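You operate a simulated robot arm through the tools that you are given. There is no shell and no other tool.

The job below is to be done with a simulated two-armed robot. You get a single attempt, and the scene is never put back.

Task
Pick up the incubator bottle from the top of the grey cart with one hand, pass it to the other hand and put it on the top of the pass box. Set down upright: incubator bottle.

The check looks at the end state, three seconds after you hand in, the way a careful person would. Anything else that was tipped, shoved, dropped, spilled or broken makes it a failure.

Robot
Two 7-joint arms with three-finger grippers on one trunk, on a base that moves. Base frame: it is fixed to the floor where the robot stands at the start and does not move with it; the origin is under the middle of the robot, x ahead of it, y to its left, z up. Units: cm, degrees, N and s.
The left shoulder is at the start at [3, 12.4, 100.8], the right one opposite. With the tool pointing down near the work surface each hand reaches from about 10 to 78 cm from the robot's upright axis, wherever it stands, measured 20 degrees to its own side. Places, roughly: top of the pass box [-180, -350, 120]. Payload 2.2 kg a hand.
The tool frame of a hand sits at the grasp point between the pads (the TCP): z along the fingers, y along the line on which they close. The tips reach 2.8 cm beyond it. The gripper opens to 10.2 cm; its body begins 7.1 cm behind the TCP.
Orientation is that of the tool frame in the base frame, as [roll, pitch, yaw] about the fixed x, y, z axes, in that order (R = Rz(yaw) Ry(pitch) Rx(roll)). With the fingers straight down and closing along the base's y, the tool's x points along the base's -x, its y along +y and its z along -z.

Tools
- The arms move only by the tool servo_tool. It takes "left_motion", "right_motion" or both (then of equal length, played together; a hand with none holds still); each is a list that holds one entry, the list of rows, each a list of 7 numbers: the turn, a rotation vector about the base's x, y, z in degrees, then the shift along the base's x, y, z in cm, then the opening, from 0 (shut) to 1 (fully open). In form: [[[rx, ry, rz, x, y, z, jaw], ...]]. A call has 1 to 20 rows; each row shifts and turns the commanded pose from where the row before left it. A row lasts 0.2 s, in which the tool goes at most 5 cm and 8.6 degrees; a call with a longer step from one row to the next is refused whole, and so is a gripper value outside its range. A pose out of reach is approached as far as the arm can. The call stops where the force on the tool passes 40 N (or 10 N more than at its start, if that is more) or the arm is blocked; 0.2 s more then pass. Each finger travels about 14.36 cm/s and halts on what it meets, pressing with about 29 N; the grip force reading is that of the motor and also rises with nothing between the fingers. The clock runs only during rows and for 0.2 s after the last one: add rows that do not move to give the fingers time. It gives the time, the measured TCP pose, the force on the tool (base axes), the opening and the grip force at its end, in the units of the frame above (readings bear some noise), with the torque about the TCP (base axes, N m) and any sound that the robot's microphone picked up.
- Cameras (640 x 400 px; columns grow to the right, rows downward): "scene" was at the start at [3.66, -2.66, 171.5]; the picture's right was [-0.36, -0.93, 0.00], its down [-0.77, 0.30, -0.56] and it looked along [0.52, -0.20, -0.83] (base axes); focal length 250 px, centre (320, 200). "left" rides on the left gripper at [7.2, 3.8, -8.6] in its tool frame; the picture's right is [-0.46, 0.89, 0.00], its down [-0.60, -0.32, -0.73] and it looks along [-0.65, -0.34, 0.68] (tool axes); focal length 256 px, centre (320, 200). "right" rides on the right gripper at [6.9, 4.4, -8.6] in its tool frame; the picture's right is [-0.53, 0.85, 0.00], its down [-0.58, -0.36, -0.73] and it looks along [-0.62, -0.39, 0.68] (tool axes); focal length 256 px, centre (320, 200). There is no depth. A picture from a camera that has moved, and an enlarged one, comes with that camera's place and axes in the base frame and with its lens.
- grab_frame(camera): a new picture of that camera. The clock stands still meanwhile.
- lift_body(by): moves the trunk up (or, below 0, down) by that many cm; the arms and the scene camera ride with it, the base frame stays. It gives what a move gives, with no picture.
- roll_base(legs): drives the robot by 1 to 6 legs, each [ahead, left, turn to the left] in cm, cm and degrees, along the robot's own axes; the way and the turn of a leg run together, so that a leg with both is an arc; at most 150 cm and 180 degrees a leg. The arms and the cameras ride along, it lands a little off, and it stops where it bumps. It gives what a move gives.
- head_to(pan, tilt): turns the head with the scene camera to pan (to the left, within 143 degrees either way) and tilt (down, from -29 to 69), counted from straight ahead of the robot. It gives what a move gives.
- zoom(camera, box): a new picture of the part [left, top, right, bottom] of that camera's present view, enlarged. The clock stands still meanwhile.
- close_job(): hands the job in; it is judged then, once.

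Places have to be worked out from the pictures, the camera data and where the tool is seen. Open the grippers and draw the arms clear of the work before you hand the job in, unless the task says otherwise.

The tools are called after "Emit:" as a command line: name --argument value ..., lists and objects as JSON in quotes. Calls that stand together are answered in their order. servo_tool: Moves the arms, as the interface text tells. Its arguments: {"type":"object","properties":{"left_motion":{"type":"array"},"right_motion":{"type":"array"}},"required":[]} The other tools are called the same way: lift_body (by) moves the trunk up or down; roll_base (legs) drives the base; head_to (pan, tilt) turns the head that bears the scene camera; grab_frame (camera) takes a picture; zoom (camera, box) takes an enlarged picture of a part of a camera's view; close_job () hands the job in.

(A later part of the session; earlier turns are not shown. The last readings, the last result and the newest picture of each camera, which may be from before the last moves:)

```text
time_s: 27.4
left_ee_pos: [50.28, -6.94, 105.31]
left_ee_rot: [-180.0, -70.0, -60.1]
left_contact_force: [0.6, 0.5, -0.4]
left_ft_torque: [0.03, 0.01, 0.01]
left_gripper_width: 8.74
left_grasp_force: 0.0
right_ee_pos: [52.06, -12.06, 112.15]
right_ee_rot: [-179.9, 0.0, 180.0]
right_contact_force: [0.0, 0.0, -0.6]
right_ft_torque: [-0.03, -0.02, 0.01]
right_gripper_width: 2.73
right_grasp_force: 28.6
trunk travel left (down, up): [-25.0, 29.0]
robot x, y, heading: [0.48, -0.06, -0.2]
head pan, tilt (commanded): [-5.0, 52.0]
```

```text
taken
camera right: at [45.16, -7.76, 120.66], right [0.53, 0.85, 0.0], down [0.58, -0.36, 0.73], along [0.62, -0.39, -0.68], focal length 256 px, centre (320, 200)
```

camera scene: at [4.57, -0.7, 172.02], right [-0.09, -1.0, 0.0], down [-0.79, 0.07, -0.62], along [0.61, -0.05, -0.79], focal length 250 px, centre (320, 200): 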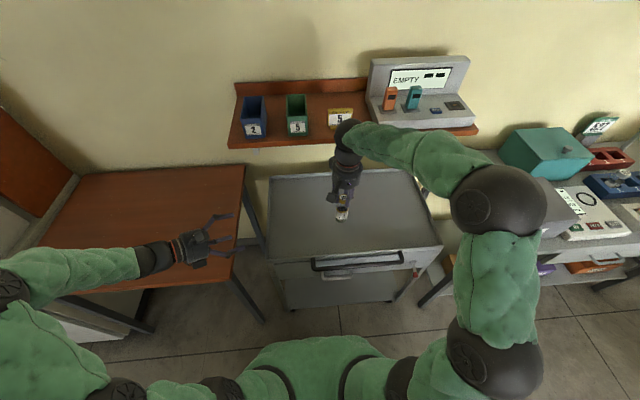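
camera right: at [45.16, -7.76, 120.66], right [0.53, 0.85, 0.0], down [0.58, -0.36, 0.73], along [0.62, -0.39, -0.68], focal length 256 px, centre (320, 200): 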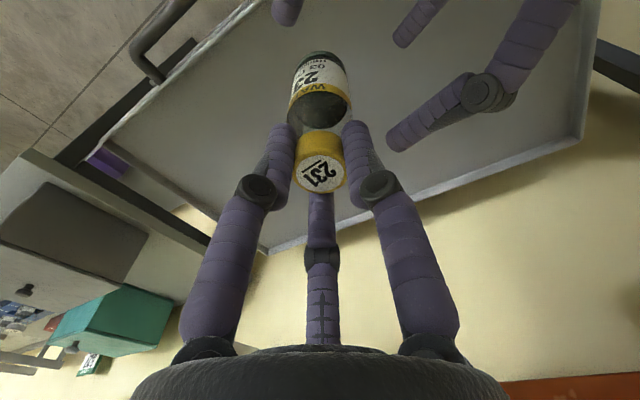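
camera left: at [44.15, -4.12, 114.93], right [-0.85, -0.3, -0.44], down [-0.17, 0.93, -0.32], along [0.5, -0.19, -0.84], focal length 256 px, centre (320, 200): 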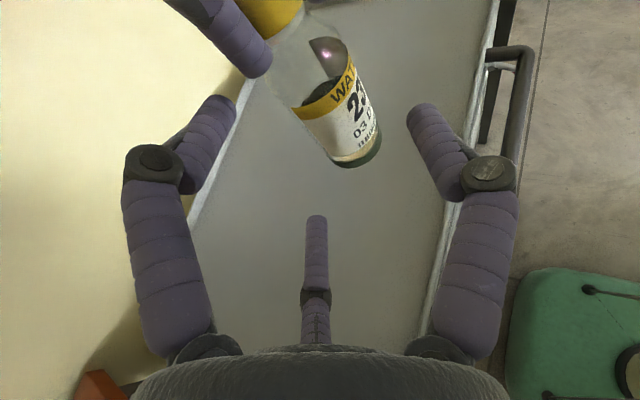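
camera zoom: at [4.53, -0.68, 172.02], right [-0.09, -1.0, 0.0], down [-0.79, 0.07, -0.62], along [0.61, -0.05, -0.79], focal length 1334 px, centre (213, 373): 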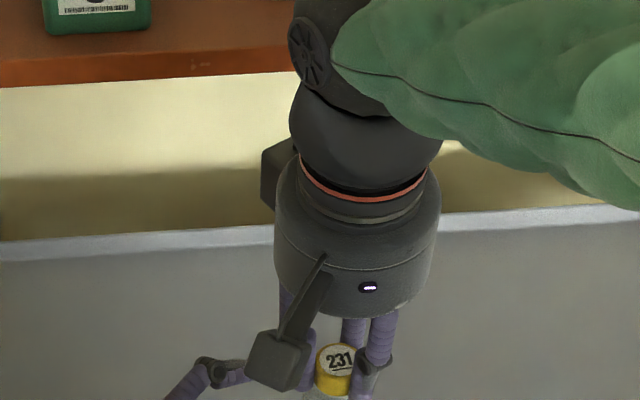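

The clearances match the plan: the left upper finger passes beside the right fingertips and the bottle sits between the thumb and the other two fingers. I advance the last 5.2 cm slowly.

Emit:
servo_tool --left_motion '[[[0, 0, 0, 0.65, -1.126, 0, 0.86], [0, 0, 0, 0.65, -1.126, 0, 0.86], [0, 0, 0, 0.65, -1.126, 0, 0.86], [0, 0, 0, 0.65, -1.126, 0, 0.86], [0, 0, 0, 0, 0, 0, 0.86]]]'

Emit:
grab_frame --camera "left"

Emit:
grab_frame --camera "right"

Emit:
zoom --camera "scene" --box '[280, 130, 400, 205]'

```text
time_s: 28.6
left_ee_pos: [52.93, -11.56, 105.47]
left_ee_rot: [-179.9, -70.1, -60.3]
left_contact_force: [0.7, -0.7, -0.2]
left_ft_torque: [-0.04, -0.01, 0.0]
left_gripper_width: 8.77
left_grasp_force: 0.0
right_ee_pos: [51.98, -12.18, 111.96]
right_ee_rot: [180.0, 0.0, 180.0]
right_contact_force: [0.0, -0.1, -1.2]
right_ft_torque: [-0.01, 0.02, 0.02]
right_gripper_width: 2.72
right_grasp_force: 28.6
trunk travel left (down, up): [-25.0, 29.0]
robot x, y, heading: [-0.05, 0.09, -0.1]
head pan, tilt (commanded): [-5.0, 52.0]
```

```text
taken
camera left: at [46.74, -8.66, 115.14], right [-0.85, -0.3, -0.44], down [-0.17, 0.93, -0.32], along [0.5, -0.2, -0.84], focal length 256 px, centre (320, 200)
```

left: 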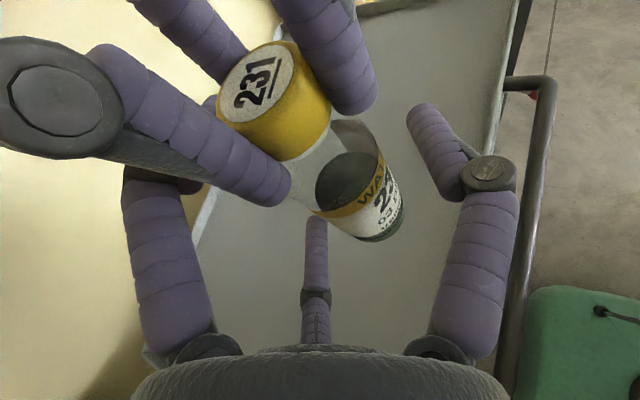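

```text
taken
camera right: at [45.16, -7.77, 120.65], right [0.53, 0.85, 0.0], down [0.58, -0.36, 0.73], along [0.62, -0.39, -0.68], focal length 256 px, centre (320, 200)
```

right: 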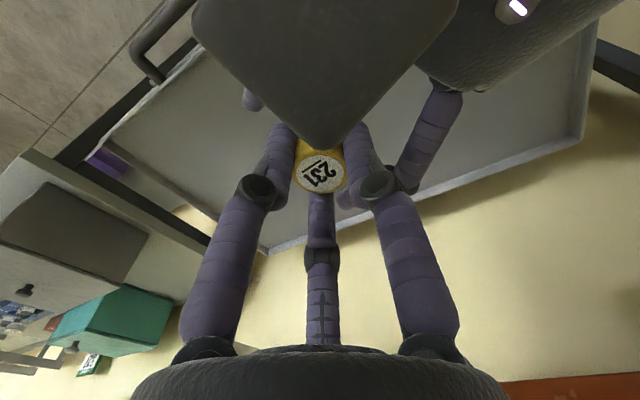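

```text
5.33 times, centred on (340, 168) of scene
camera zoom: at [4.54, -0.69, 172.02], right [-0.09, -1.0, 0.0], down [-0.79, 0.07, -0.62], along [0.61, -0.05, -0.79], focal length 1334 px, centre (213, 373)
```

zoom: 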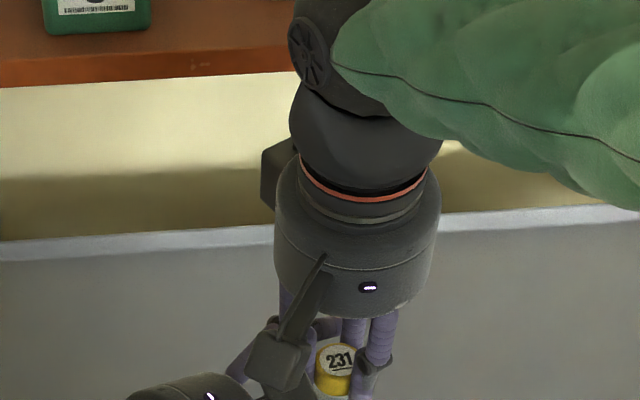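

Nothing touches yet, and the bottle body is between the left thumb (right in the picture) and the other two fingers. I close the left hand in small steps and watch the forces.

Emit:
servo_tool --left_motion '[[[0, 0, 0, 0, 0, 0, 0.78], [0, 0, 0, 0, 0, 0, 0.72], [0, 0, 0, 0, 0, 0, 0.67], [0, 0, 0, 0, 0, 0, 0.63], [0, 0, 0, 0, 0, 0, 0.6], [0, 0, 0, 0, 0, 0, 0.57], [0, 0, 0, 0, 0, 0, 0.54], [0, 0, 0, 0, 0, 0, 0.51], [0, 0, 0, 0, 0, 0, 0.48], [0, 0, 0, 0, 0, 0, 0.48]]]'

Emit:
grab_frame --camera "left"

Emit:
grab_frame --camera "right"

```text
time_s: 30.8
left_ee_pos: [52.82, -11.59, 105.45]
left_ee_rot: [-179.9, -70.0, -60.2]
left_contact_force: [-11.8, -1.9, 3.9]
left_ft_torque: [0.33, -0.69, -0.04]
left_gripper_width: 5.52
left_grasp_force: 29.6
right_ee_pos: [51.99, -12.16, 112.19]
right_ee_rot: [-180.0, 0.1, -180.0]
right_contact_force: [13.1, 1.9, -5.4]
right_ft_torque: [-0.23, -0.1, -0.03]
right_gripper_width: 2.69
right_grasp_force: 29.4
trunk travel left (down, up): [-25.0, 29.0]
robot x, y, heading: [-0.1, 0.36, -0.0]
head pan, tilt (commanded): [-5.0, 52.0]
```

```text
taken
camera left: at [46.68, -8.7, 115.11], right [-0.85, -0.3, -0.44], down [-0.17, 0.93, -0.32], along [0.5, -0.2, -0.84], focal length 256 px, centre (320, 200)
```

left: 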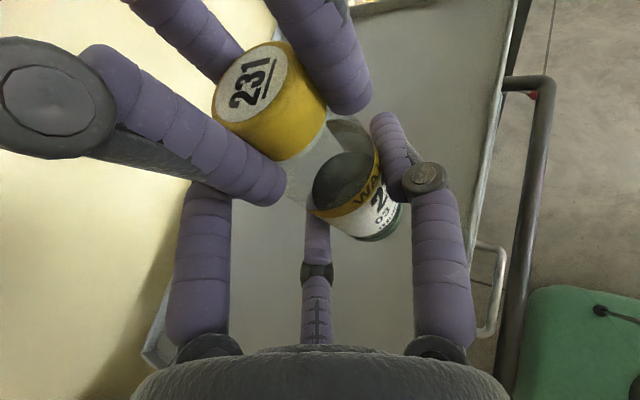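

```text
taken
camera right: at [45.21, -7.79, 120.65], right [0.53, 0.85, 0.0], down [0.58, -0.36, 0.73], along [0.62, -0.39, -0.68], focal length 256 px, centre (320, 200)
```

right: 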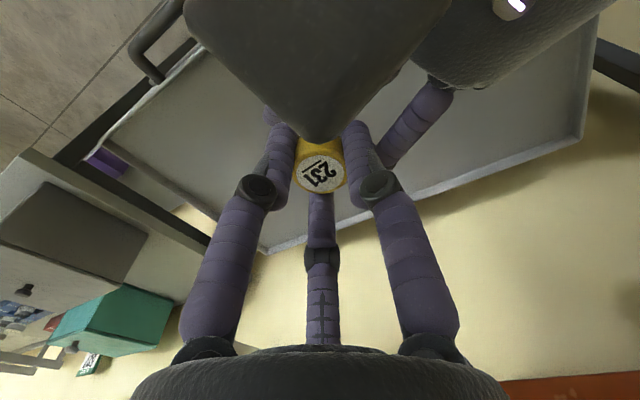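

The left grip has taken hold (29.6 N at 5.5 cm), but about 12 N of cross-load runs through the bottle between the two hands. I zoom in on the contacts before easing that off.

Emit:
zoom --camera "left" --box '[180, 60, 460, 260]'

Emit:
zoom --camera "scene" --box '[300, 160, 380, 210]'

Emit:
zoom --camera "right" --box '[220, 80, 460, 230]'

```text
2.00 times, centred on (320, 160) of left
camera zoom: at [46.68, -8.7, 115.11], right [-0.85, -0.3, -0.44], down [-0.17, 0.93, -0.32], along [0.5, -0.2, -0.84], focal length 512 px, centre (320, 280)
```

zoom: 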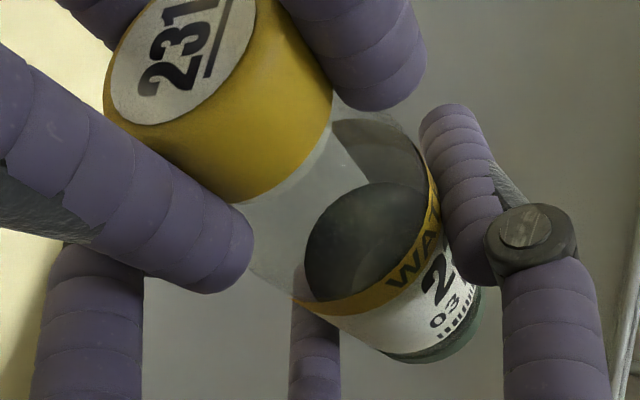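

```text
8.00 times, centred on (340, 185) of scene
camera zoom: at [4.55, -0.72, 172.02], right [-0.09, -1.0, 0.0], down [-0.79, 0.07, -0.62], along [0.61, -0.05, -0.79], focal length 2002 px, centre (160, 320)
```

zoom: 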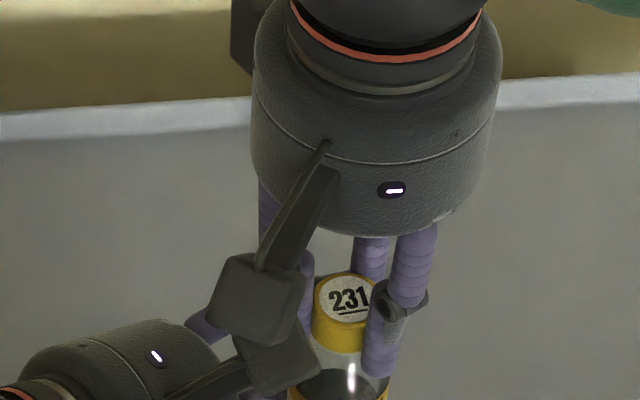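

```text
2.67 times, centred on (340, 155) of right
camera zoom: at [45.21, -7.79, 120.65], right [0.53, 0.85, 0.0], down [0.58, -0.36, 0.73], along [0.62, -0.39, -0.68], focal length 683 px, centre (267, 320)
```

zoom: 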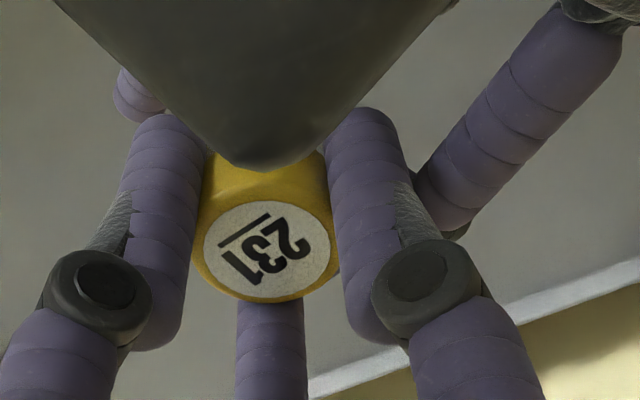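

The thumb is clearly on the body and the lower finger is behind it; the fingers may not be at full force yet. I tighten gradually and read the cross-load again.

Emit:
servo_tool --left_motion '[[[0, 0, 0, 0, 0, 0, 0.44], [0, 0, 0, 0, 0, 0, 0.4], [0, 0, 0, 0, 0, 0, 0.35], [0, 0, 0, 0, 0, 0, 0.3], [0, 0, 0, 0, 0, 0, 0.3]]]'

Emit:
grab_frame --camera "left"

```text
time_s: 32.0
left_ee_pos: [52.88, -11.57, 105.48]
left_ee_rot: [-179.9, -70.0, -60.1]
left_contact_force: [-17.9, -4.6, 6.6]
left_ft_torque: [0.33, -0.75, -0.06]
left_gripper_width: 5.49
left_grasp_force: 28.4
right_ee_pos: [52.1, -12.09, 112.16]
right_ee_rot: [179.9, 0.2, 180.0]
right_contact_force: [19.6, 3.6, -7.7]
right_ft_torque: [0.0, -0.43, 0.05]
right_gripper_width: 2.75
right_grasp_force: 29.4
trunk travel left (down, up): [-25.0, 29.0]
robot x, y, heading: [0.23, -0.11, 0.1]
head pan, tilt (commanded): [-5.0, 52.0]
```

```text
taken
camera left: at [46.69, -8.7, 115.1], right [-0.85, -0.3, -0.44], down [-0.17, 0.93, -0.32], along [0.5, -0.2, -0.84], focal length 256 px, centre (320, 200)
```

left: 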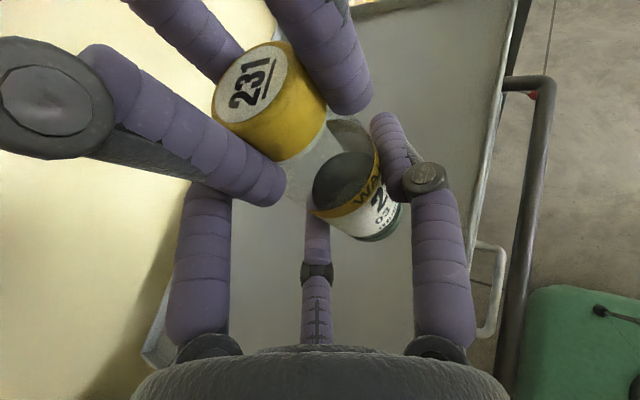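

The finger positions show the left upper finger sits on the sloping shoulder, which causes the uneven load. I open the left hand, lower it 1.1 cm so all three fingers meet the straight body, and check the bottle has not shifted in the right hand.

Emit:
servo_tool --left_motion '[[[0, 0, 0, 0, 0, 0, 0.5], [0, 0, 0, 0, 0, 0, 0.6], [0, 0, 0, 0, 0, 0, 0.7], [0, 0, 0, 0, 0, 0, 0.8], [0, 0, 0, 0, 0, 0, 0.8], [0, 0, 0, -0.04, -0.03, -0.5, 0.8], [0, 0, 0, -0.05, -0.02, -0.6, 0.8], [0, 0, 0, 0, 0, 0, 0.8]]]'

Emit:
grab_frame --camera "left"

Emit:
grab_frame --camera "right"

```text
time_s: 33.8
left_ee_pos: [52.79, -11.72, 104.27]
left_ee_rot: [-180.0, -70.1, -60.0]
left_contact_force: [-0.7, 0.0, 0.1]
left_ft_torque: [0.0, -0.02, 0.0]
left_gripper_width: 8.17
left_grasp_force: 0.1
right_ee_pos: [52.03, -12.08, 112.09]
right_ee_rot: [-180.0, 0.0, -180.0]
right_contact_force: [0.3, -0.1, -0.9]
right_ft_torque: [-0.01, -0.02, 0.06]
right_gripper_width: 2.73
right_grasp_force: 29.5
trunk travel left (down, up): [-25.0, 29.0]
robot x, y, heading: [0.22, 0.09, 0.1]
head pan, tilt (commanded): [-5.0, 52.0]
```

```text
taken
camera left: at [46.64, -8.77, 113.91], right [-0.85, -0.3, -0.44], down [-0.17, 0.93, -0.32], along [0.5, -0.19, -0.84], focal length 256 px, centre (320, 200)
```

left: 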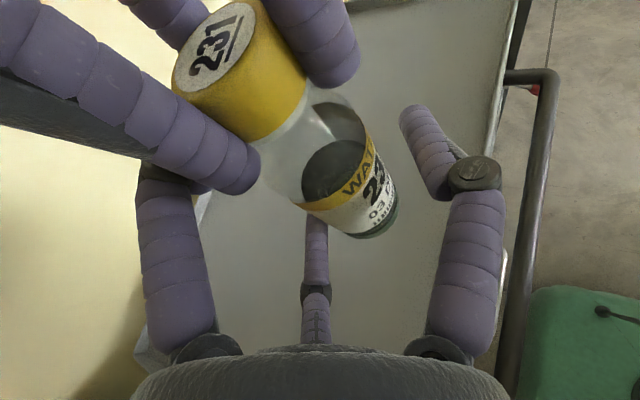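

```text
taken
camera right: at [45.16, -7.79, 120.65], right [0.53, 0.85, 0.0], down [0.58, -0.36, 0.73], along [0.62, -0.39, -0.68], focal length 256 px, centre (320, 200)
```

right: 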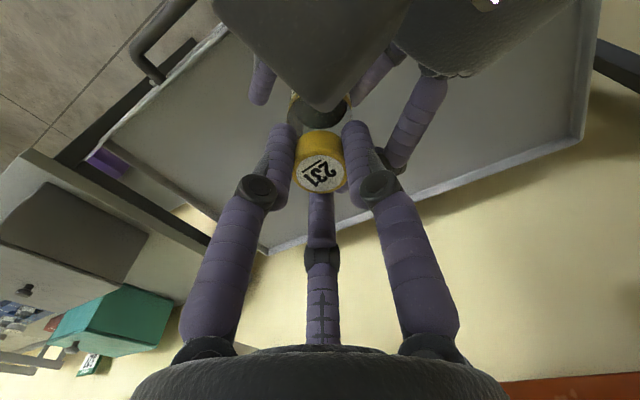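

Loads are back to zero, and once I allow for perspective the bottle is still vertical in the right hand. I close the left hand again, now lower on the straight body.

Emit:
servo_tool --left_motion '[[[0, 0, 0, 0, 0, 0, 0.72], [0, 0, 0, 0, 0, 0, 0.66], [0, 0, 0, 0, 0, 0, 0.62], [0, 0, 0, 0, 0, 0, 0.59], [0, 0, 0, 0, 0, 0, 0.56], [0, 0, 0, 0, 0, 0, 0.53], [0, 0, 0, 0, 0, 0, 0.5], [0, 0, 0, 0, 0, 0, 0.46], [0, 0, 0, 0, 0, 0, 0.4], [0, 0, 0, 0, 0, 0, 0.4]]]'

Emit:
grab_frame --camera "left"

Emit:
grab_frame --camera "right"

```text
time_s: 36.0
left_ee_pos: [52.81, -11.86, 104.23]
left_ee_rot: [-179.9, -70.1, -60.2]
left_contact_force: [-4.7, 2.6, 3.4]
left_ft_torque: [0.2, -0.47, 0.0]
left_gripper_width: 5.5
left_grasp_force: 29.0
right_ee_pos: [51.94, -12.17, 112.09]
right_ee_rot: [-180.0, 0.0, -180.0]
right_contact_force: [5.3, -2.6, -2.6]
right_ft_torque: [-0.38, 0.13, -0.06]
right_gripper_width: 2.73
right_grasp_force: 28.9
trunk travel left (down, up): [-25.0, 29.0]
robot x, y, heading: [0.2, 0.05, -0.0]
head pan, tilt (commanded): [-5.0, 52.0]
```

```text
taken
camera left: at [46.63, -8.77, 113.92], right [-0.85, -0.3, -0.44], down [-0.17, 0.93, -0.32], along [0.5, -0.2, -0.84], focal length 256 px, centre (320, 200)
```

left: 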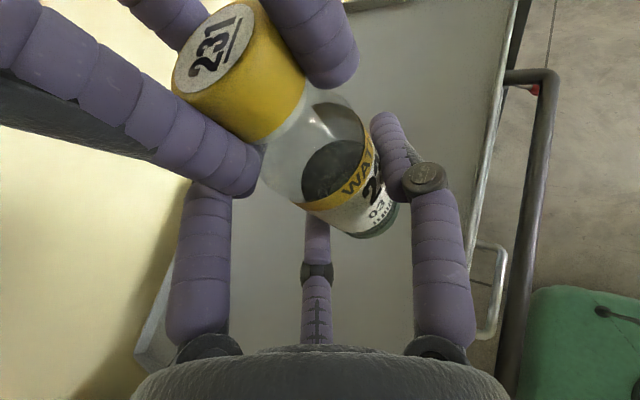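

```text
taken
camera right: at [45.19, -7.8, 120.65], right [0.53, 0.85, 0.0], down [0.58, -0.36, 0.73], along [0.62, -0.39, -0.68], focal length 256 px, centre (320, 200)
```

right: 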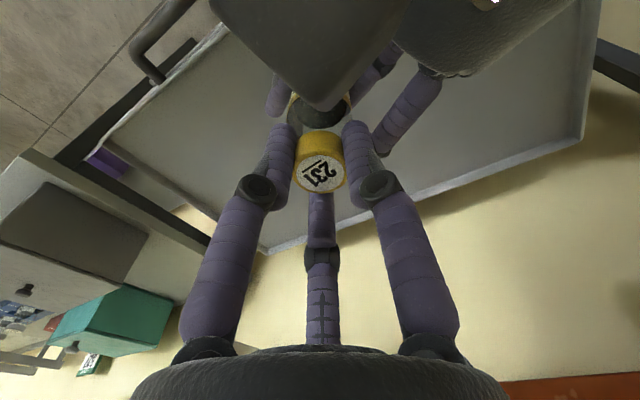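

The cross-load has dropped to about 6 N. I tighten the left grip fully and re-read the forces before releasing the right hand.

Emit:
servo_tool --left_motion '[[[0, 0, 0, 0, 0, 0, 0.3], [0, 0, 0, 0, 0, 0, 0.2], [0, 0, 0, 0, 0, 0, 0.1], [0, 0, 0, 0, 0, 0, 0.1], [0, 0, 0, 0, 0, 0, 0.1]]]'

Emit:
zoom --camera "left" --box '[180, 60, 460, 260]'

```text
time_s: 37.2
left_ee_pos: [52.71, -11.67, 104.25]
left_ee_rot: [-179.8, -70.1, -60.2]
left_contact_force: [-8.6, 1.9, 4.2]
left_ft_torque: [0.11, -0.43, 0.01]
left_gripper_width: 5.51
left_grasp_force: 29.5
right_ee_pos: [52.0, -12.14, 112.19]
right_ee_rot: [-180.0, 0.0, 180.0]
right_contact_force: [8.0, -0.7, -4.8]
right_ft_torque: [-0.24, -0.16, -0.02]
right_gripper_width: 2.74
right_grasp_force: 29.1
trunk travel left (down, up): [-25.0, 29.0]
robot x, y, heading: [-0.05, 0.05, -0.1]
head pan, tilt (commanded): [-5.0, 52.0]
```

```text
2.00 times, centred on (320, 160) of left
camera zoom: at [46.63, -8.78, 113.92], right [-0.85, -0.3, -0.44], down [-0.17, 0.93, -0.32], along [0.5, -0.2, -0.84], focal length 512 px, centre (320, 280)
```

zoom: 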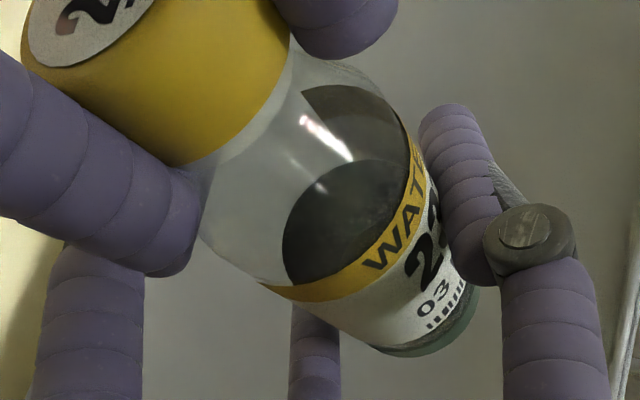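

The grip width holds steady at 5.51 cm. I nudge the left hand slightly in the direction it is being pushed, to take the remaining load off before the right hand lets go.

Emit:
servo_tool --left_motion '[[[0, 0, 0, -0.1, 0.02, 0.05, 0.1], [0, 0, 0, -0.1, 0.02, 0.05, 0.1], [0, 0, 0, 0, 0, 0, 0.1]]]'

```text
time_s: 38.0
left_ee_pos: [52.62, -11.63, 104.29]
left_ee_rot: [-180.0, -70.0, -60.1]
left_contact_force: [5.0, -7.6, -4.6]
left_ft_torque: [0.46, 0.08, 0.08]
left_gripper_width: 5.47
left_grasp_force: 29.3
right_ee_pos: [51.77, -12.14, 112.14]
right_ee_rot: [179.8, -0.1, 180.0]
right_contact_force: [-5.8, 7.1, 4.4]
right_ft_torque: [0.15, 0.3, -0.03]
right_gripper_width: 2.73
right_grasp_force: 29.2
trunk travel left (down, up): [-25.0, 29.0]
robot x, y, heading: [-0.06, -0.1, 0.2]
head pan, tilt (commanded): [-5.0, 52.0]
```

The contact sticks firmly and the load reversed with only a 0.2 cm move, so I go back about half of that to reach nearly zero.

Emit:
servo_tool --left_motion '[[[0, 0, 0, 0.09, -0.06, -0.05, 0.1], [0, 0, 0, 0, 0, 0, 0.1], [0, 0, 0, 0, 0, 0, 0.1]]]'

```text
time_s: 38.8
left_ee_pos: [52.74, -11.76, 104.25]
left_ee_rot: [-179.9, -70.1, -60.2]
left_contact_force: [-2.4, 1.1, 1.3]
left_ft_torque: [0.0, -0.12, 0.06]
left_gripper_width: 5.46
left_grasp_force: 28.9
right_ee_pos: [51.98, -12.14, 112.1]
right_ee_rot: [-180.0, 0.0, 180.0]
right_contact_force: [0.9, -0.7, -2.6]
right_ft_torque: [-0.08, 0.02, -0.07]
right_gripper_width: 2.71
right_grasp_force: 29.2
trunk travel left (down, up): [-25.0, 29.0]
robot x, y, heading: [0.0, 0.11, -0.2]
head pan, tilt (commanded): [-5.0, 52.0]
```

The load between the hands is now about 2 N. I open the right hand part-way, off the cap, while the left holds still.

Emit:
servo_tool --right_motion '[[[0, 0, 0, 0, 0, 0, 0.28], [0, 0, 0, 0, 0, 0, 0.32], [0, 0, 0, 0, 0, 0, 0.38], [0, 0, 0, 0, 0, 0, 0.45], [0, 0, 0, 0, 0, 0, 0.5], [0, 0, 0, 0, 0, 0, 0.5]]]'

Emit:
grab_frame --camera "right"

Emit:
grab_frame --camera "left"

```text
time_s: 40.2
left_ee_pos: [52.81, -11.8, 104.18]
left_ee_rot: [-179.9, -70.0, -60.3]
left_contact_force: [-0.2, -0.3, -0.2]
left_ft_torque: [0.01, -0.01, -0.04]
left_gripper_width: 5.47
left_grasp_force: 28.8
right_ee_pos: [52.08, -12.16, 111.97]
right_ee_rot: [179.9, -0.1, -180.0]
right_contact_force: [0.4, 0.1, -0.3]
right_ft_torque: [-0.05, 0.01, 0.02]
right_gripper_width: 5.1
right_grasp_force: 0.1
trunk travel left (down, up): [-25.0, 29.0]
robot x, y, heading: [0.08, 0.27, -0.1]
head pan, tilt (commanded): [-5.0, 52.0]
```

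```text
taken
camera right: at [45.17, -7.79, 120.65], right [0.53, 0.85, 0.0], down [0.58, -0.36, 0.73], along [0.62, -0.39, -0.68], focal length 256 px, centre (320, 200)
```

right: 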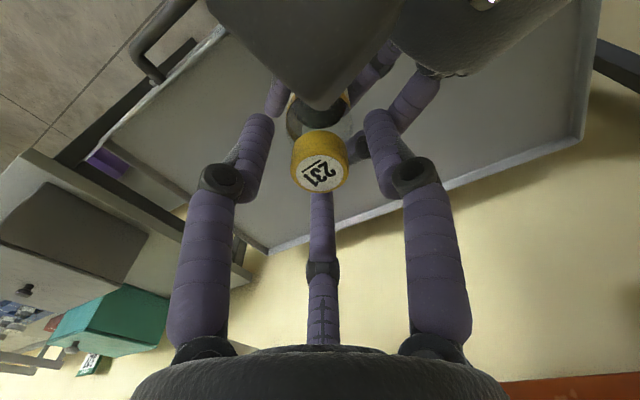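

```text
taken
camera left: at [46.58, -8.83, 113.86], right [-0.85, -0.3, -0.44], down [-0.17, 0.93, -0.32], along [0.5, -0.19, -0.84], focal length 256 px, centre (320, 200)
```

left: 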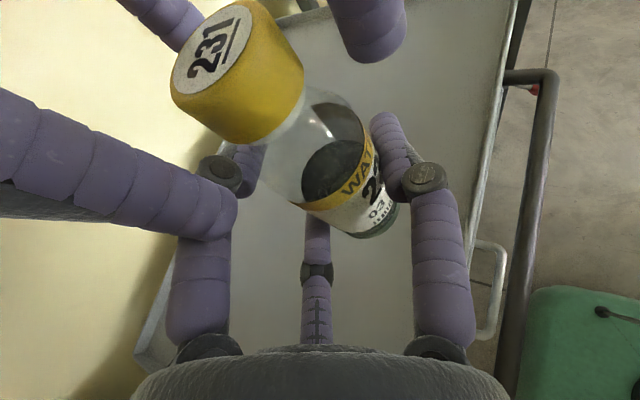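

The left hand now holds the bottle alone, with no visible tilt. I raise the right hand straight up off the cap.

Emit:
servo_tool --right_motion '[[[0, 0, 0, 0, 0, 0.5, 0.5], [0, 0, 0, 0, 0, 1, 0.5], [0, 0, 0, 0, 0, 1.5, 0.5], [0, 0, 0, 0, 0, 2, 0.5], [0, 0, 0, 0, 0, 2, 0.5], [0, 0, 0, 0, 0, 2, 0.5], [0, 0, 0, 0, 0, 0, 0.5]]]'

Emit:
grab_frame --camera "left"

Emit:
grab_frame --camera "right"

Emit:
grab_frame --camera "scene"

```text
time_s: 41.8
left_ee_pos: [52.68, -11.87, 104.2]
left_ee_rot: [-179.9, -69.9, -60.1]
left_contact_force: [0.6, 0.2, -0.1]
left_ft_torque: [-0.02, 0.02, -0.02]
left_gripper_width: 5.49
left_grasp_force: 29.2
right_ee_pos: [51.9, -12.0, 120.82]
right_ee_rot: [-180.0, 0.0, -180.0]
right_contact_force: [0.6, 0.6, 0.5]
right_ft_torque: [0.03, 0.02, -0.01]
right_gripper_width: 5.08
right_grasp_force: 0.0
trunk travel left (down, up): [-25.0, 29.0]
robot x, y, heading: [-0.03, 0.44, -0.0]
head pan, tilt (commanded): [-5.0, 52.0]
```

```text
taken
camera left: at [46.61, -8.83, 113.85], right [-0.85, -0.3, -0.44], down [-0.17, 0.93, -0.32], along [0.5, -0.19, -0.84], focal length 256 px, centre (320, 200)
```

left: 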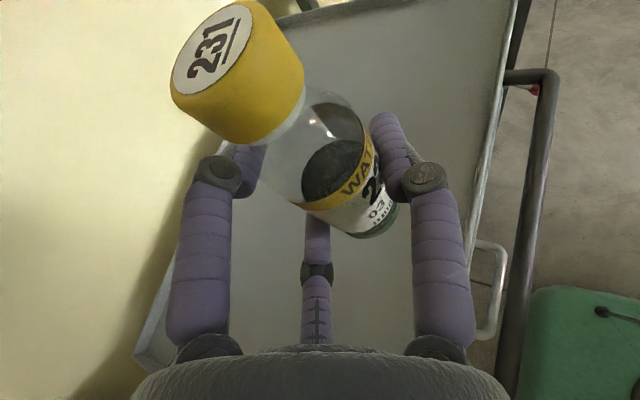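

```text
taken
camera right: at [45.21, -7.74, 129.43], right [0.53, 0.85, 0.0], down [0.58, -0.36, 0.73], along [0.62, -0.39, -0.68], focal length 256 px, centre (320, 200)
```

right: 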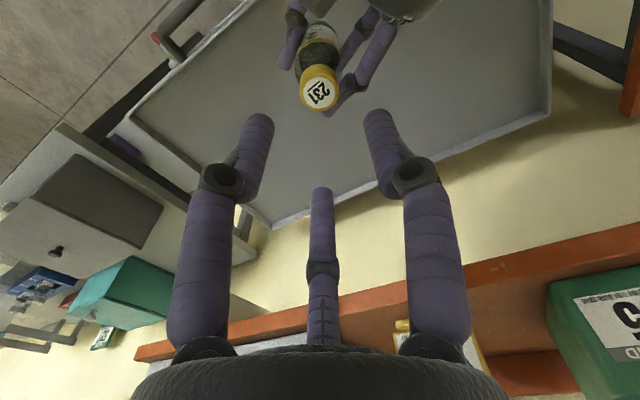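

```text
taken
camera scene: at [4.59, -0.72, 172.01], right [-0.09, -1.0, 0.0], down [-0.79, 0.07, -0.62], along [0.61, -0.05, -0.79], focal length 250 px, centre (320, 200)
```

scene: 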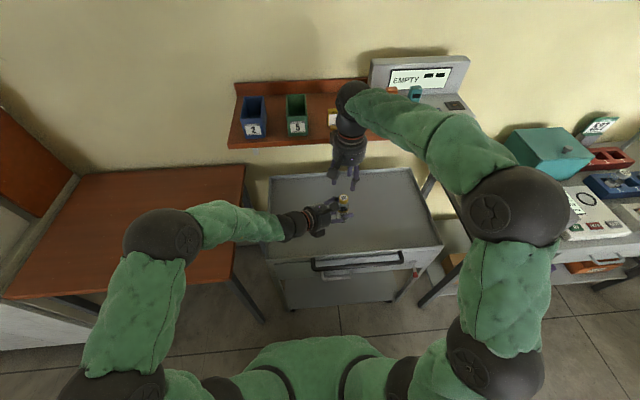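

The handover is done: the left hand holds the bottle alone, upright, at 29 N. I tuck the right hand back beside the body and draw the left hand with the bottle in a little, ready for driving.

Emit:
servo_tool --right_motion '[[[0, 0, 0, 0, -4, 0.5, 0.5], [0, 0, 0, 0, -4, 0.5, 0.5], [0, 0, 0, -2, -3.5, 0, 0.5], [0, 0, 0, -4, -1.5, -0.5, 0.5], [0, 0, 0, -4, -1, -0.5, 0.5], [0, 0, 0, -4, -1, -0.5, 0.5], [0, 0, 0, -4, -1, -0.5, 0.5], [0, 0, 0, -4, 0, 0, 0.5], [0, 0, 0, 0, 0, 0, 0.5]]]' --left_motion '[[[0, 0, 0, 0, 0, 0, 0.1], [0, 0, 0, 0, 0, 0, 0.1], [0, 0, 0, 0, 0, 0, 0.1], [0, 0, 0, -1, 0.5, 0.5, 0.1], [0, 0, 0, -1.5, 1, 0.5, 0.1], [0, 0, 0, -1.5, 1, 0.5, 0.1], [0, 0, 0, -1.5, 1, 0.5, 0.1], [0, 0, 0, -1, 0.5, 0, 0.1], [0, 0, 0, 0, 0, 0, 0.1]]]'

Emit:
grab_frame --camera "scene"

Emit:
grab_frame --camera "left"

```text
time_s: 43.8
left_ee_pos: [46.18, -7.89, 106.29]
left_ee_rot: [-179.9, -70.0, -60.1]
left_contact_force: [0.0, 0.9, 0.0]
left_ft_torque: [0.02, -0.02, -0.01]
left_gripper_width: 5.45
left_grasp_force: 28.9
right_ee_pos: [30.21, -28.19, 120.04]
right_ee_rot: [180.0, 0.0, -180.0]
right_contact_force: [0.1, 0.2, -0.4]
right_ft_torque: [-0.04, 0.05, -0.03]
right_gripper_width: 5.08
right_grasp_force: 0.1
trunk travel left (down, up): [-25.0, 29.0]
robot x, y, heading: [0.18, 0.1, -0.1]
head pan, tilt (commanded): [-5.0, 52.0]
```

```text
taken
camera scene: at [4.69, -0.74, 172.01], right [-0.09, -1.0, 0.0], down [-0.79, 0.07, -0.61], along [0.61, -0.05, -0.79], focal length 250 px, centre (320, 200)
```

scene: 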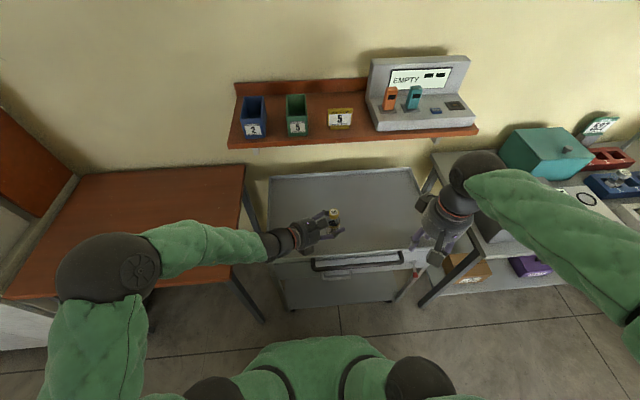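

```text
taken
camera left: at [40.03, -4.89, 115.94], right [-0.85, -0.3, -0.44], down [-0.17, 0.93, -0.32], along [0.5, -0.19, -0.84], focal length 256 px, centre (320, 200)
```

left: 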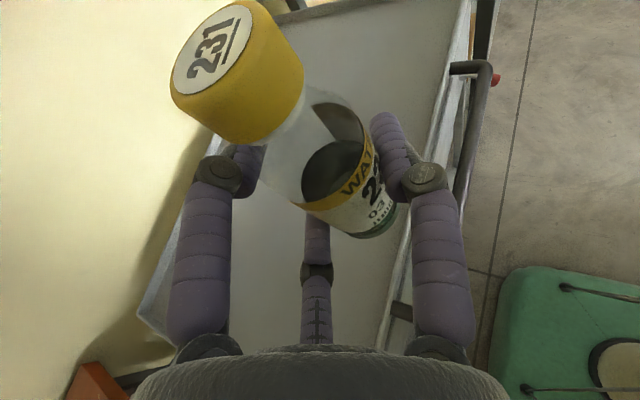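

Both arms are clear of the cart. I raise the trunk for the 120 cm high box top, then look right and forward before driving.

Emit:
lift_body --by 24

Emit:
head_to --pan -80 --tilt 45

Emit:
grab_frame --camera "scene"

Emit:
grab_frame --camera "left"

```text
time_s: 46.3
left_ee_pos: [46.12, -7.89, 130.37]
left_ee_rot: [180.0, -70.0, -60.1]
left_contact_force: [-0.6, 0.0, -0.7]
left_ft_torque: [0.01, -0.02, -0.01]
left_gripper_width: 5.47
left_grasp_force: 28.6
right_ee_pos: [30.06, -28.08, 144.07]
right_ee_rot: [180.0, 0.1, -180.0]
right_contact_force: [-0.1, -1.0, 0.3]
right_ft_torque: [0.0, 0.0, -0.02]
right_gripper_width: 5.09
right_grasp_force: 0.1
trunk travel left (down, up): [-49.0, 5.0]
robot x, y, heading: [-0.09, 0.08, 0.0]
head pan, tilt (commanded): [-5.0, 52.0]
```

```text
time_s: 47.8
left_ee_pos: [46.13, -7.88, 130.29]
left_ee_rot: [-180.0, -69.9, -60.1]
left_contact_force: [0.1, -0.4, -0.4]
left_ft_torque: [-0.03, -0.03, -0.02]
left_gripper_width: 5.48
left_grasp_force: 29.3
right_ee_pos: [30.03, -28.0, 143.95]
right_ee_rot: [-180.0, -0.1, 179.9]
right_contact_force: [-0.7, -0.4, -0.2]
right_ft_torque: [-0.03, -0.02, 0.0]
right_gripper_width: 5.11
right_grasp_force: 0.0
trunk travel left (down, up): [-49.0, 5.0]
robot x, y, heading: [-0.09, -0.81, 0.1]
head pan, tilt (commanded): [-80.0, 45.0]
```

```text
taken
camera scene: at [-1.52, -8.07, 196.97], right [-0.98, -0.17, 0.0], down [-0.12, 0.7, -0.71], along [0.12, -0.7, -0.71], focal length 250 px, centre (320, 200)
```

scene: 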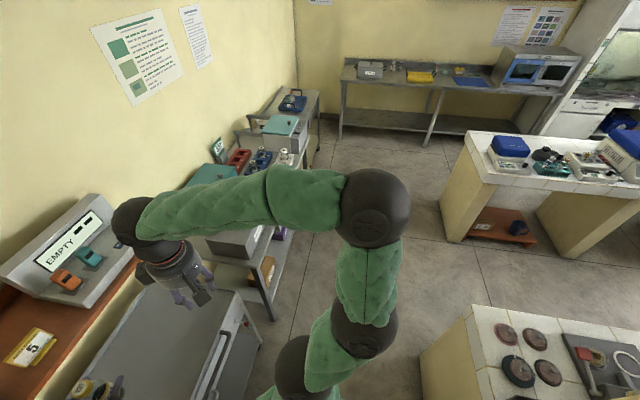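

```text
taken
camera left: at [39.95, -4.89, 139.99], right [-0.85, -0.3, -0.44], down [-0.17, 0.93, -0.32], along [0.5, -0.19, -0.84], focal length 256 px, centre (320, 200)
```

left: 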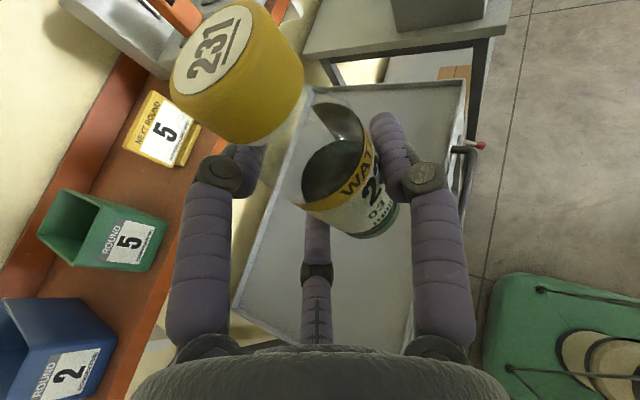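

The right elbow sticks out about 55 cm, so turning here would bring it near the counter behind. I back up a little and strafe right to the open floor first, then turn there.

Emit:
roll_base --legs '[[-10, 0, 0], [0, -115, 0]]'

Emit:
grab_frame --camera "scene"

Emit:
grab_frame --camera "left"

```text
time_s: 54.4
left_ee_pos: [35.3, -122.29, 130.34]
left_ee_rot: [-179.9, -70.0, -60.7]
left_contact_force: [0.7, -0.3, -0.7]
left_ft_torque: [0.02, 0.03, 0.01]
left_gripper_width: 5.46
left_grasp_force: 28.8
right_ee_pos: [18.9, -142.42, 144.01]
right_ee_rot: [-179.9, 0.0, 179.4]
right_contact_force: [0.2, -0.3, 0.2]
right_ft_torque: [0.02, 0.02, 0.02]
right_gripper_width: 5.07
right_grasp_force: 0.0
trunk travel left (down, up): [-49.0, 5.0]
robot x, y, heading: [-10.79, -114.09, -0.5]
head pan, tilt (commanded): [-80.0, 45.0]
```

```text
taken
camera scene: at [-12.39, -122.1, 196.97], right [-0.99, -0.16, 0.0], down [-0.12, 0.7, -0.71], along [0.12, -0.7, -0.71], focal length 250 px, centre (320, 200)
```

scene: 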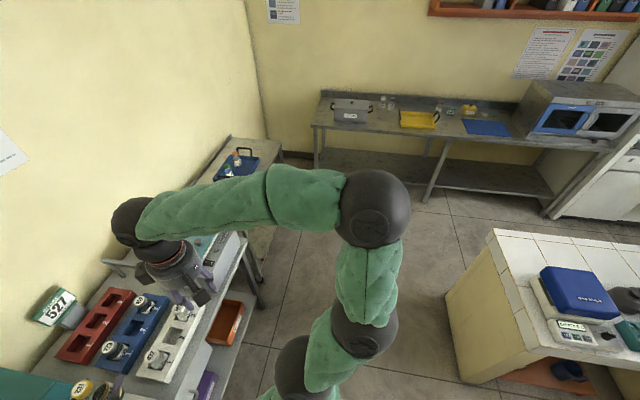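

```text
taken
camera left: at [29.12, -119.32, 139.99], right [-0.85, -0.3, -0.44], down [-0.16, 0.93, -0.32], along [0.5, -0.2, -0.84], focal length 256 px, centre (320, 200)
```

left: 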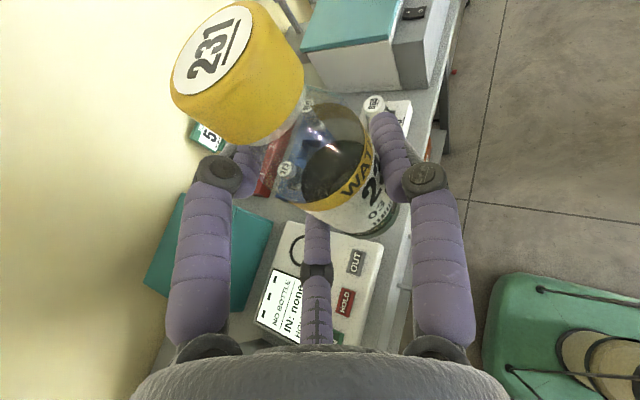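

The robot stands at (-10.8, -114.1) with open floor around it. I turn right to face the bench with the pass box.

Emit:
roll_base --legs '[[0, 0, -89.5]]'

Emit:
head_to --pan -15 --tilt 30

Emit:
grab_frame --camera "scene"

```text
time_s: 58.6
left_ee_pos: [-18.91, -159.94, 130.32]
left_ee_rot: [-179.9, -70.0, -150.7]
left_contact_force: [-0.7, 0.3, -1.4]
left_ft_torque: [0.02, 0.01, 0.02]
left_gripper_width: 5.47
left_grasp_force: 29.0
right_ee_pos: [-38.99, -143.9, 144.19]
right_ee_rot: [179.9, 0.0, 89.5]
right_contact_force: [-0.1, -0.2, -0.3]
right_ft_torque: [0.0, 0.02, -0.01]
right_gripper_width: 5.11
right_grasp_force: 0.1
trunk travel left (down, up): [-49.0, 5.0]
robot x, y, heading: [-10.65, -114.01, -90.6]
head pan, tilt (commanded): [-80.0, 45.0]
```

```text
time_s: 60.0
left_ee_pos: [-19.07, -160.06, 130.31]
left_ee_rot: [-179.8, -70.0, -150.8]
left_contact_force: [0.0, -1.0, -0.8]
left_ft_torque: [0.03, 0.03, -0.02]
left_gripper_width: 5.46
left_grasp_force: 29.2
right_ee_pos: [-39.11, -143.87, 144.16]
right_ee_rot: [180.0, 0.0, 89.4]
right_contact_force: [-0.2, -0.6, 0.0]
right_ft_torque: [0.03, 0.02, -0.01]
right_gripper_width: 5.1
right_grasp_force: 0.0
trunk travel left (down, up): [-49.0, 5.0]
robot x, y, heading: [-11.12, -113.84, -90.6]
head pan, tilt (commanded): [-15.0, 30.0]
```

```text
taken
camera scene: at [-13.15, -119.84, 199.23], right [-0.96, 0.27, 0.0], down [0.13, 0.48, -0.87], along [-0.23, -0.83, -0.5], focal length 250 px, centre (320, 200)
```

scene: 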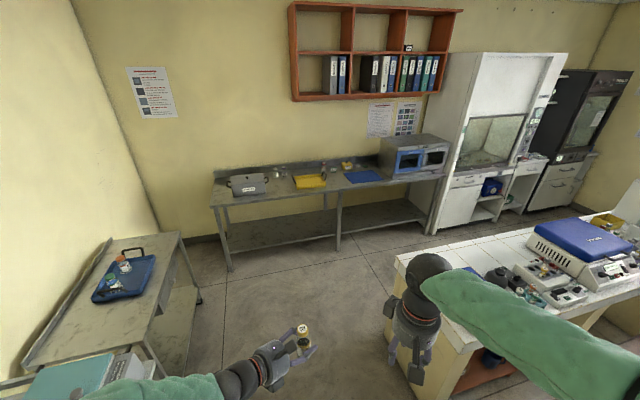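

The floor ahead is clear and the pass box is visible to the right of the bench. I drive forward into the aisle, staying short of the bench.

Emit:
roll_base --legs '[[80, 0, 0.5], [75, 0, 0]]'

Emit:
head_to --pan -60 --tilt 35

Emit:
grab_frame --camera "scene"

Emit:
grab_frame --camera "left"

```text
time_s: 68.0
left_ee_pos: [-19.11, -318.37, 130.36]
left_ee_rot: [-179.9, -70.0, -150.2]
left_contact_force: [1.5, -0.2, -0.4]
left_ft_torque: [0.02, 0.01, -0.03]
left_gripper_width: 5.45
left_grasp_force: 29.0
right_ee_pos: [-39.51, -302.31, 144.16]
right_ee_rot: [-179.9, 0.0, 90.0]
right_contact_force: [-0.2, 0.4, 0.0]
right_ft_torque: [0.02, -0.01, 0.02]
right_gripper_width: 5.08
right_grasp_force: 0.1
trunk travel left (down, up): [-49.0, 5.0]
robot x, y, heading: [-11.22, -272.32, -89.9]
head pan, tilt (commanded): [-15.0, 30.0]
```

```text
time_s: 69.2
left_ee_pos: [-19.15, -318.31, 130.25]
left_ee_rot: [-179.9, -70.0, -150.0]
left_contact_force: [-1.2, 0.1, 0.0]
left_ft_torque: [-0.03, 0.02, 0.01]
left_gripper_width: 5.46
left_grasp_force: 29.0
right_ee_pos: [-39.4, -302.4, 144.21]
right_ee_rot: [-179.9, 0.0, 90.0]
right_contact_force: [-0.1, 0.0, 0.4]
right_ft_torque: [0.0, 0.03, 0.01]
right_gripper_width: 5.1
right_grasp_force: 0.0
trunk travel left (down, up): [-49.0, 5.0]
robot x, y, heading: [-11.34, -271.95, -90.1]
head pan, tilt (commanded): [-60.0, 35.0]
```

```text
taken
camera scene: at [-18.97, -273.79, 198.45], right [-0.5, 0.87, 0.0], down [0.5, 0.29, -0.82], along [-0.71, -0.41, -0.57], focal length 250 px, centre (320, 200)
```

scene: 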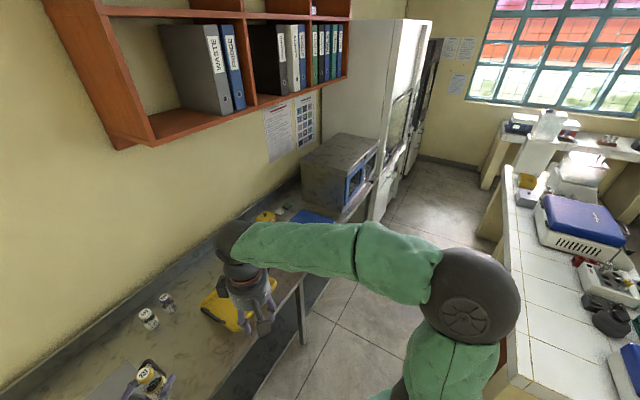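

```text
taken
camera left: at [-16.23, -312.33, 139.98], right [-0.3, 0.85, -0.44], down [0.93, 0.17, -0.32], along [-0.19, -0.5, -0.84], focal length 256 px, centre (320, 200)
```

left: 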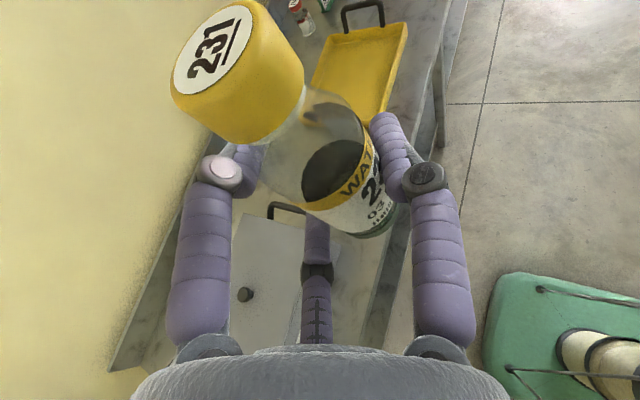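

The robot is mid-aisle, with about 50 cm to the island and to the bench. I strafe right along the aisle to stand in front of the pass box.

Emit:
roll_base --legs '[[0, -80, 0], [0, -72, 0]]'

Emit:
head_to --pan 0 --tilt 45

Emit:
grab_frame --camera "scene"

Emit:
grab_frame --camera "left"

Emit:
grab_frame --camera "right"

```text
time_s: 77.0
left_ee_pos: [-171.12, -317.69, 130.39]
left_ee_rot: [-179.9, -69.9, -150.6]
left_contact_force: [0.3, -0.2, -0.9]
left_ft_torque: [0.02, -0.04, 0.0]
left_gripper_width: 5.48
left_grasp_force: 29.5
right_ee_pos: [-191.28, -301.48, 144.07]
right_ee_rot: [-179.9, 0.0, 89.4]
right_contact_force: [0.4, -0.5, 0.4]
right_ft_torque: [0.01, -0.01, -0.04]
right_gripper_width: 5.07
right_grasp_force: 0.0
trunk travel left (down, up): [-49.0, 5.0]
robot x, y, heading: [-162.88, -271.96, -90.7]
head pan, tilt (commanded): [-60.0, 35.0]
```

```text
time_s: 78.3
left_ee_pos: [-171.2, -317.66, 130.23]
left_ee_rot: [-179.9, -70.0, -150.7]
left_contact_force: [0.4, -0.8, -0.7]
left_ft_torque: [-0.02, 0.02, -0.01]
left_gripper_width: 5.45
left_grasp_force: 29.1
right_ee_pos: [-191.14, -301.52, 144.1]
right_ee_rot: [-180.0, 0.0, 89.4]
right_contact_force: [0.4, 0.4, 0.3]
right_ft_torque: [0.01, -0.01, 0.0]
right_gripper_width: 5.11
right_grasp_force: 0.1
trunk travel left (down, up): [-49.0, 5.0]
robot x, y, heading: [-162.74, -271.68, -90.6]
head pan, tilt (commanded): [0.0, 45.0]
```

```text
taken
camera scene: at [-162.9, -276.91, 196.97], right [-1.0, 0.01, 0.0], down [0.01, 0.71, -0.71], along [-0.01, -0.71, -0.71], focal length 250 px, centre (320, 200)
```

scene: 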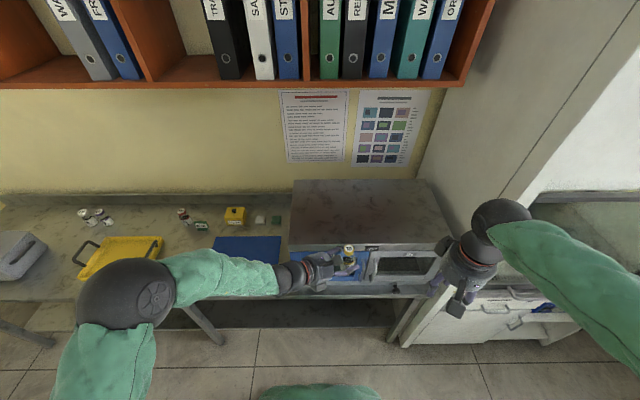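

```text
taken
camera left: at [-168.13, -311.69, 139.98], right [-0.3, 0.85, -0.44], down [0.93, 0.16, -0.32], along [-0.2, -0.5, -0.84], focal length 256 px, centre (320, 200)
```

left: 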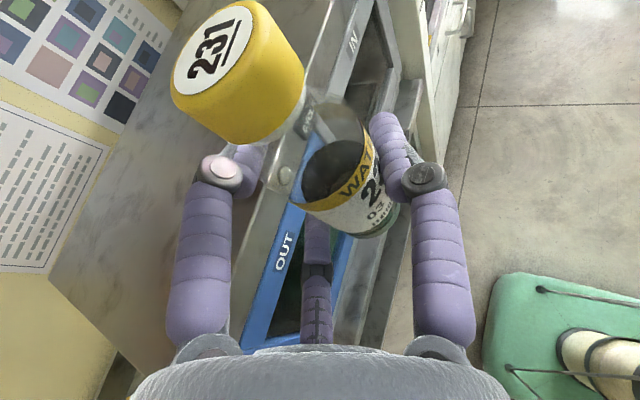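

```text
taken
camera right: at [-186.7, -294.64, 152.66], right [0.84, -0.54, 0.0], down [-0.37, -0.57, 0.73], along [-0.4, -0.61, -0.68], focal length 256 px, centre (320, 200)
```

right: 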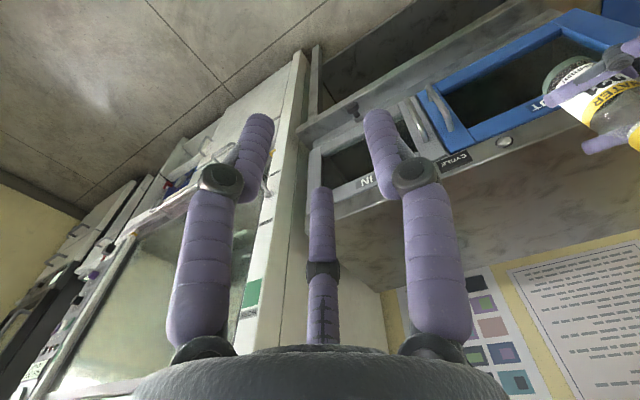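

The pass box is right in front of the robot and its top is empty. I zoom in on the top surface to place its edges precisely.

Emit:
zoom --camera "scene" --box '[270, 165, 470, 290]'

Emit:
head_to --pan -25 --tilt 60

Emit:
grab_frame --camera "scene"

```text
3.20 times, centred on (370, 228) of scene
camera zoom: at [-162.9, -276.91, 196.97], right [-1.0, 0.01, 0.0], down [0.01, 0.71, -0.71], along [-0.01, -0.71, -0.71], focal length 801 px, centre (160, 112)
```

zoom: 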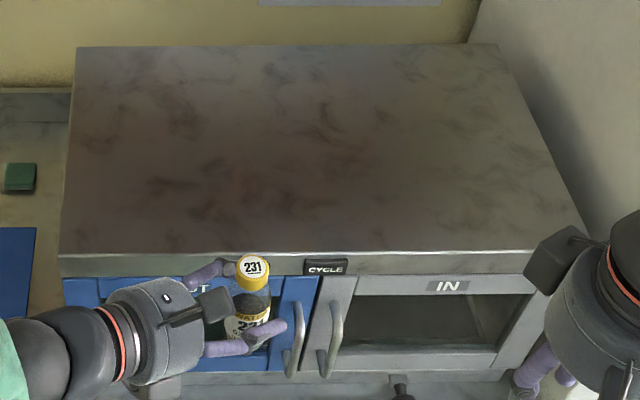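

```text
time_s: 79.2
left_ee_pos: [-171.12, -317.71, 130.31]
left_ee_rot: [180.0, -70.0, -150.8]
left_contact_force: [-0.4, 0.2, -0.8]
left_ft_torque: [-0.01, -0.01, -0.03]
left_gripper_width: 5.48
left_grasp_force: 28.7
right_ee_pos: [-191.22, -301.43, 144.14]
right_ee_rot: [-179.8, 0.0, 89.5]
right_contact_force: [0.5, 0.4, 0.1]
right_ft_torque: [-0.02, 0.0, 0.02]
right_gripper_width: 5.13
right_grasp_force: 0.0
trunk travel left (down, up): [-49.0, 5.0]
robot x, y, heading: [-163.04, -271.69, -90.5]
head pan, tilt (commanded): [-25.0, 60.0]
```

```text
taken
camera scene: at [-165.68, -274.8, 195.03], right [-0.9, 0.43, 0.0], down [0.37, 0.78, -0.5], along [-0.22, -0.45, -0.87], focal length 250 px, centre (320, 200)
```

scene: 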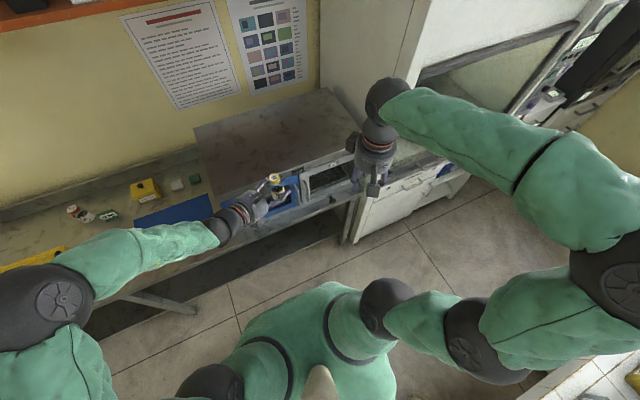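

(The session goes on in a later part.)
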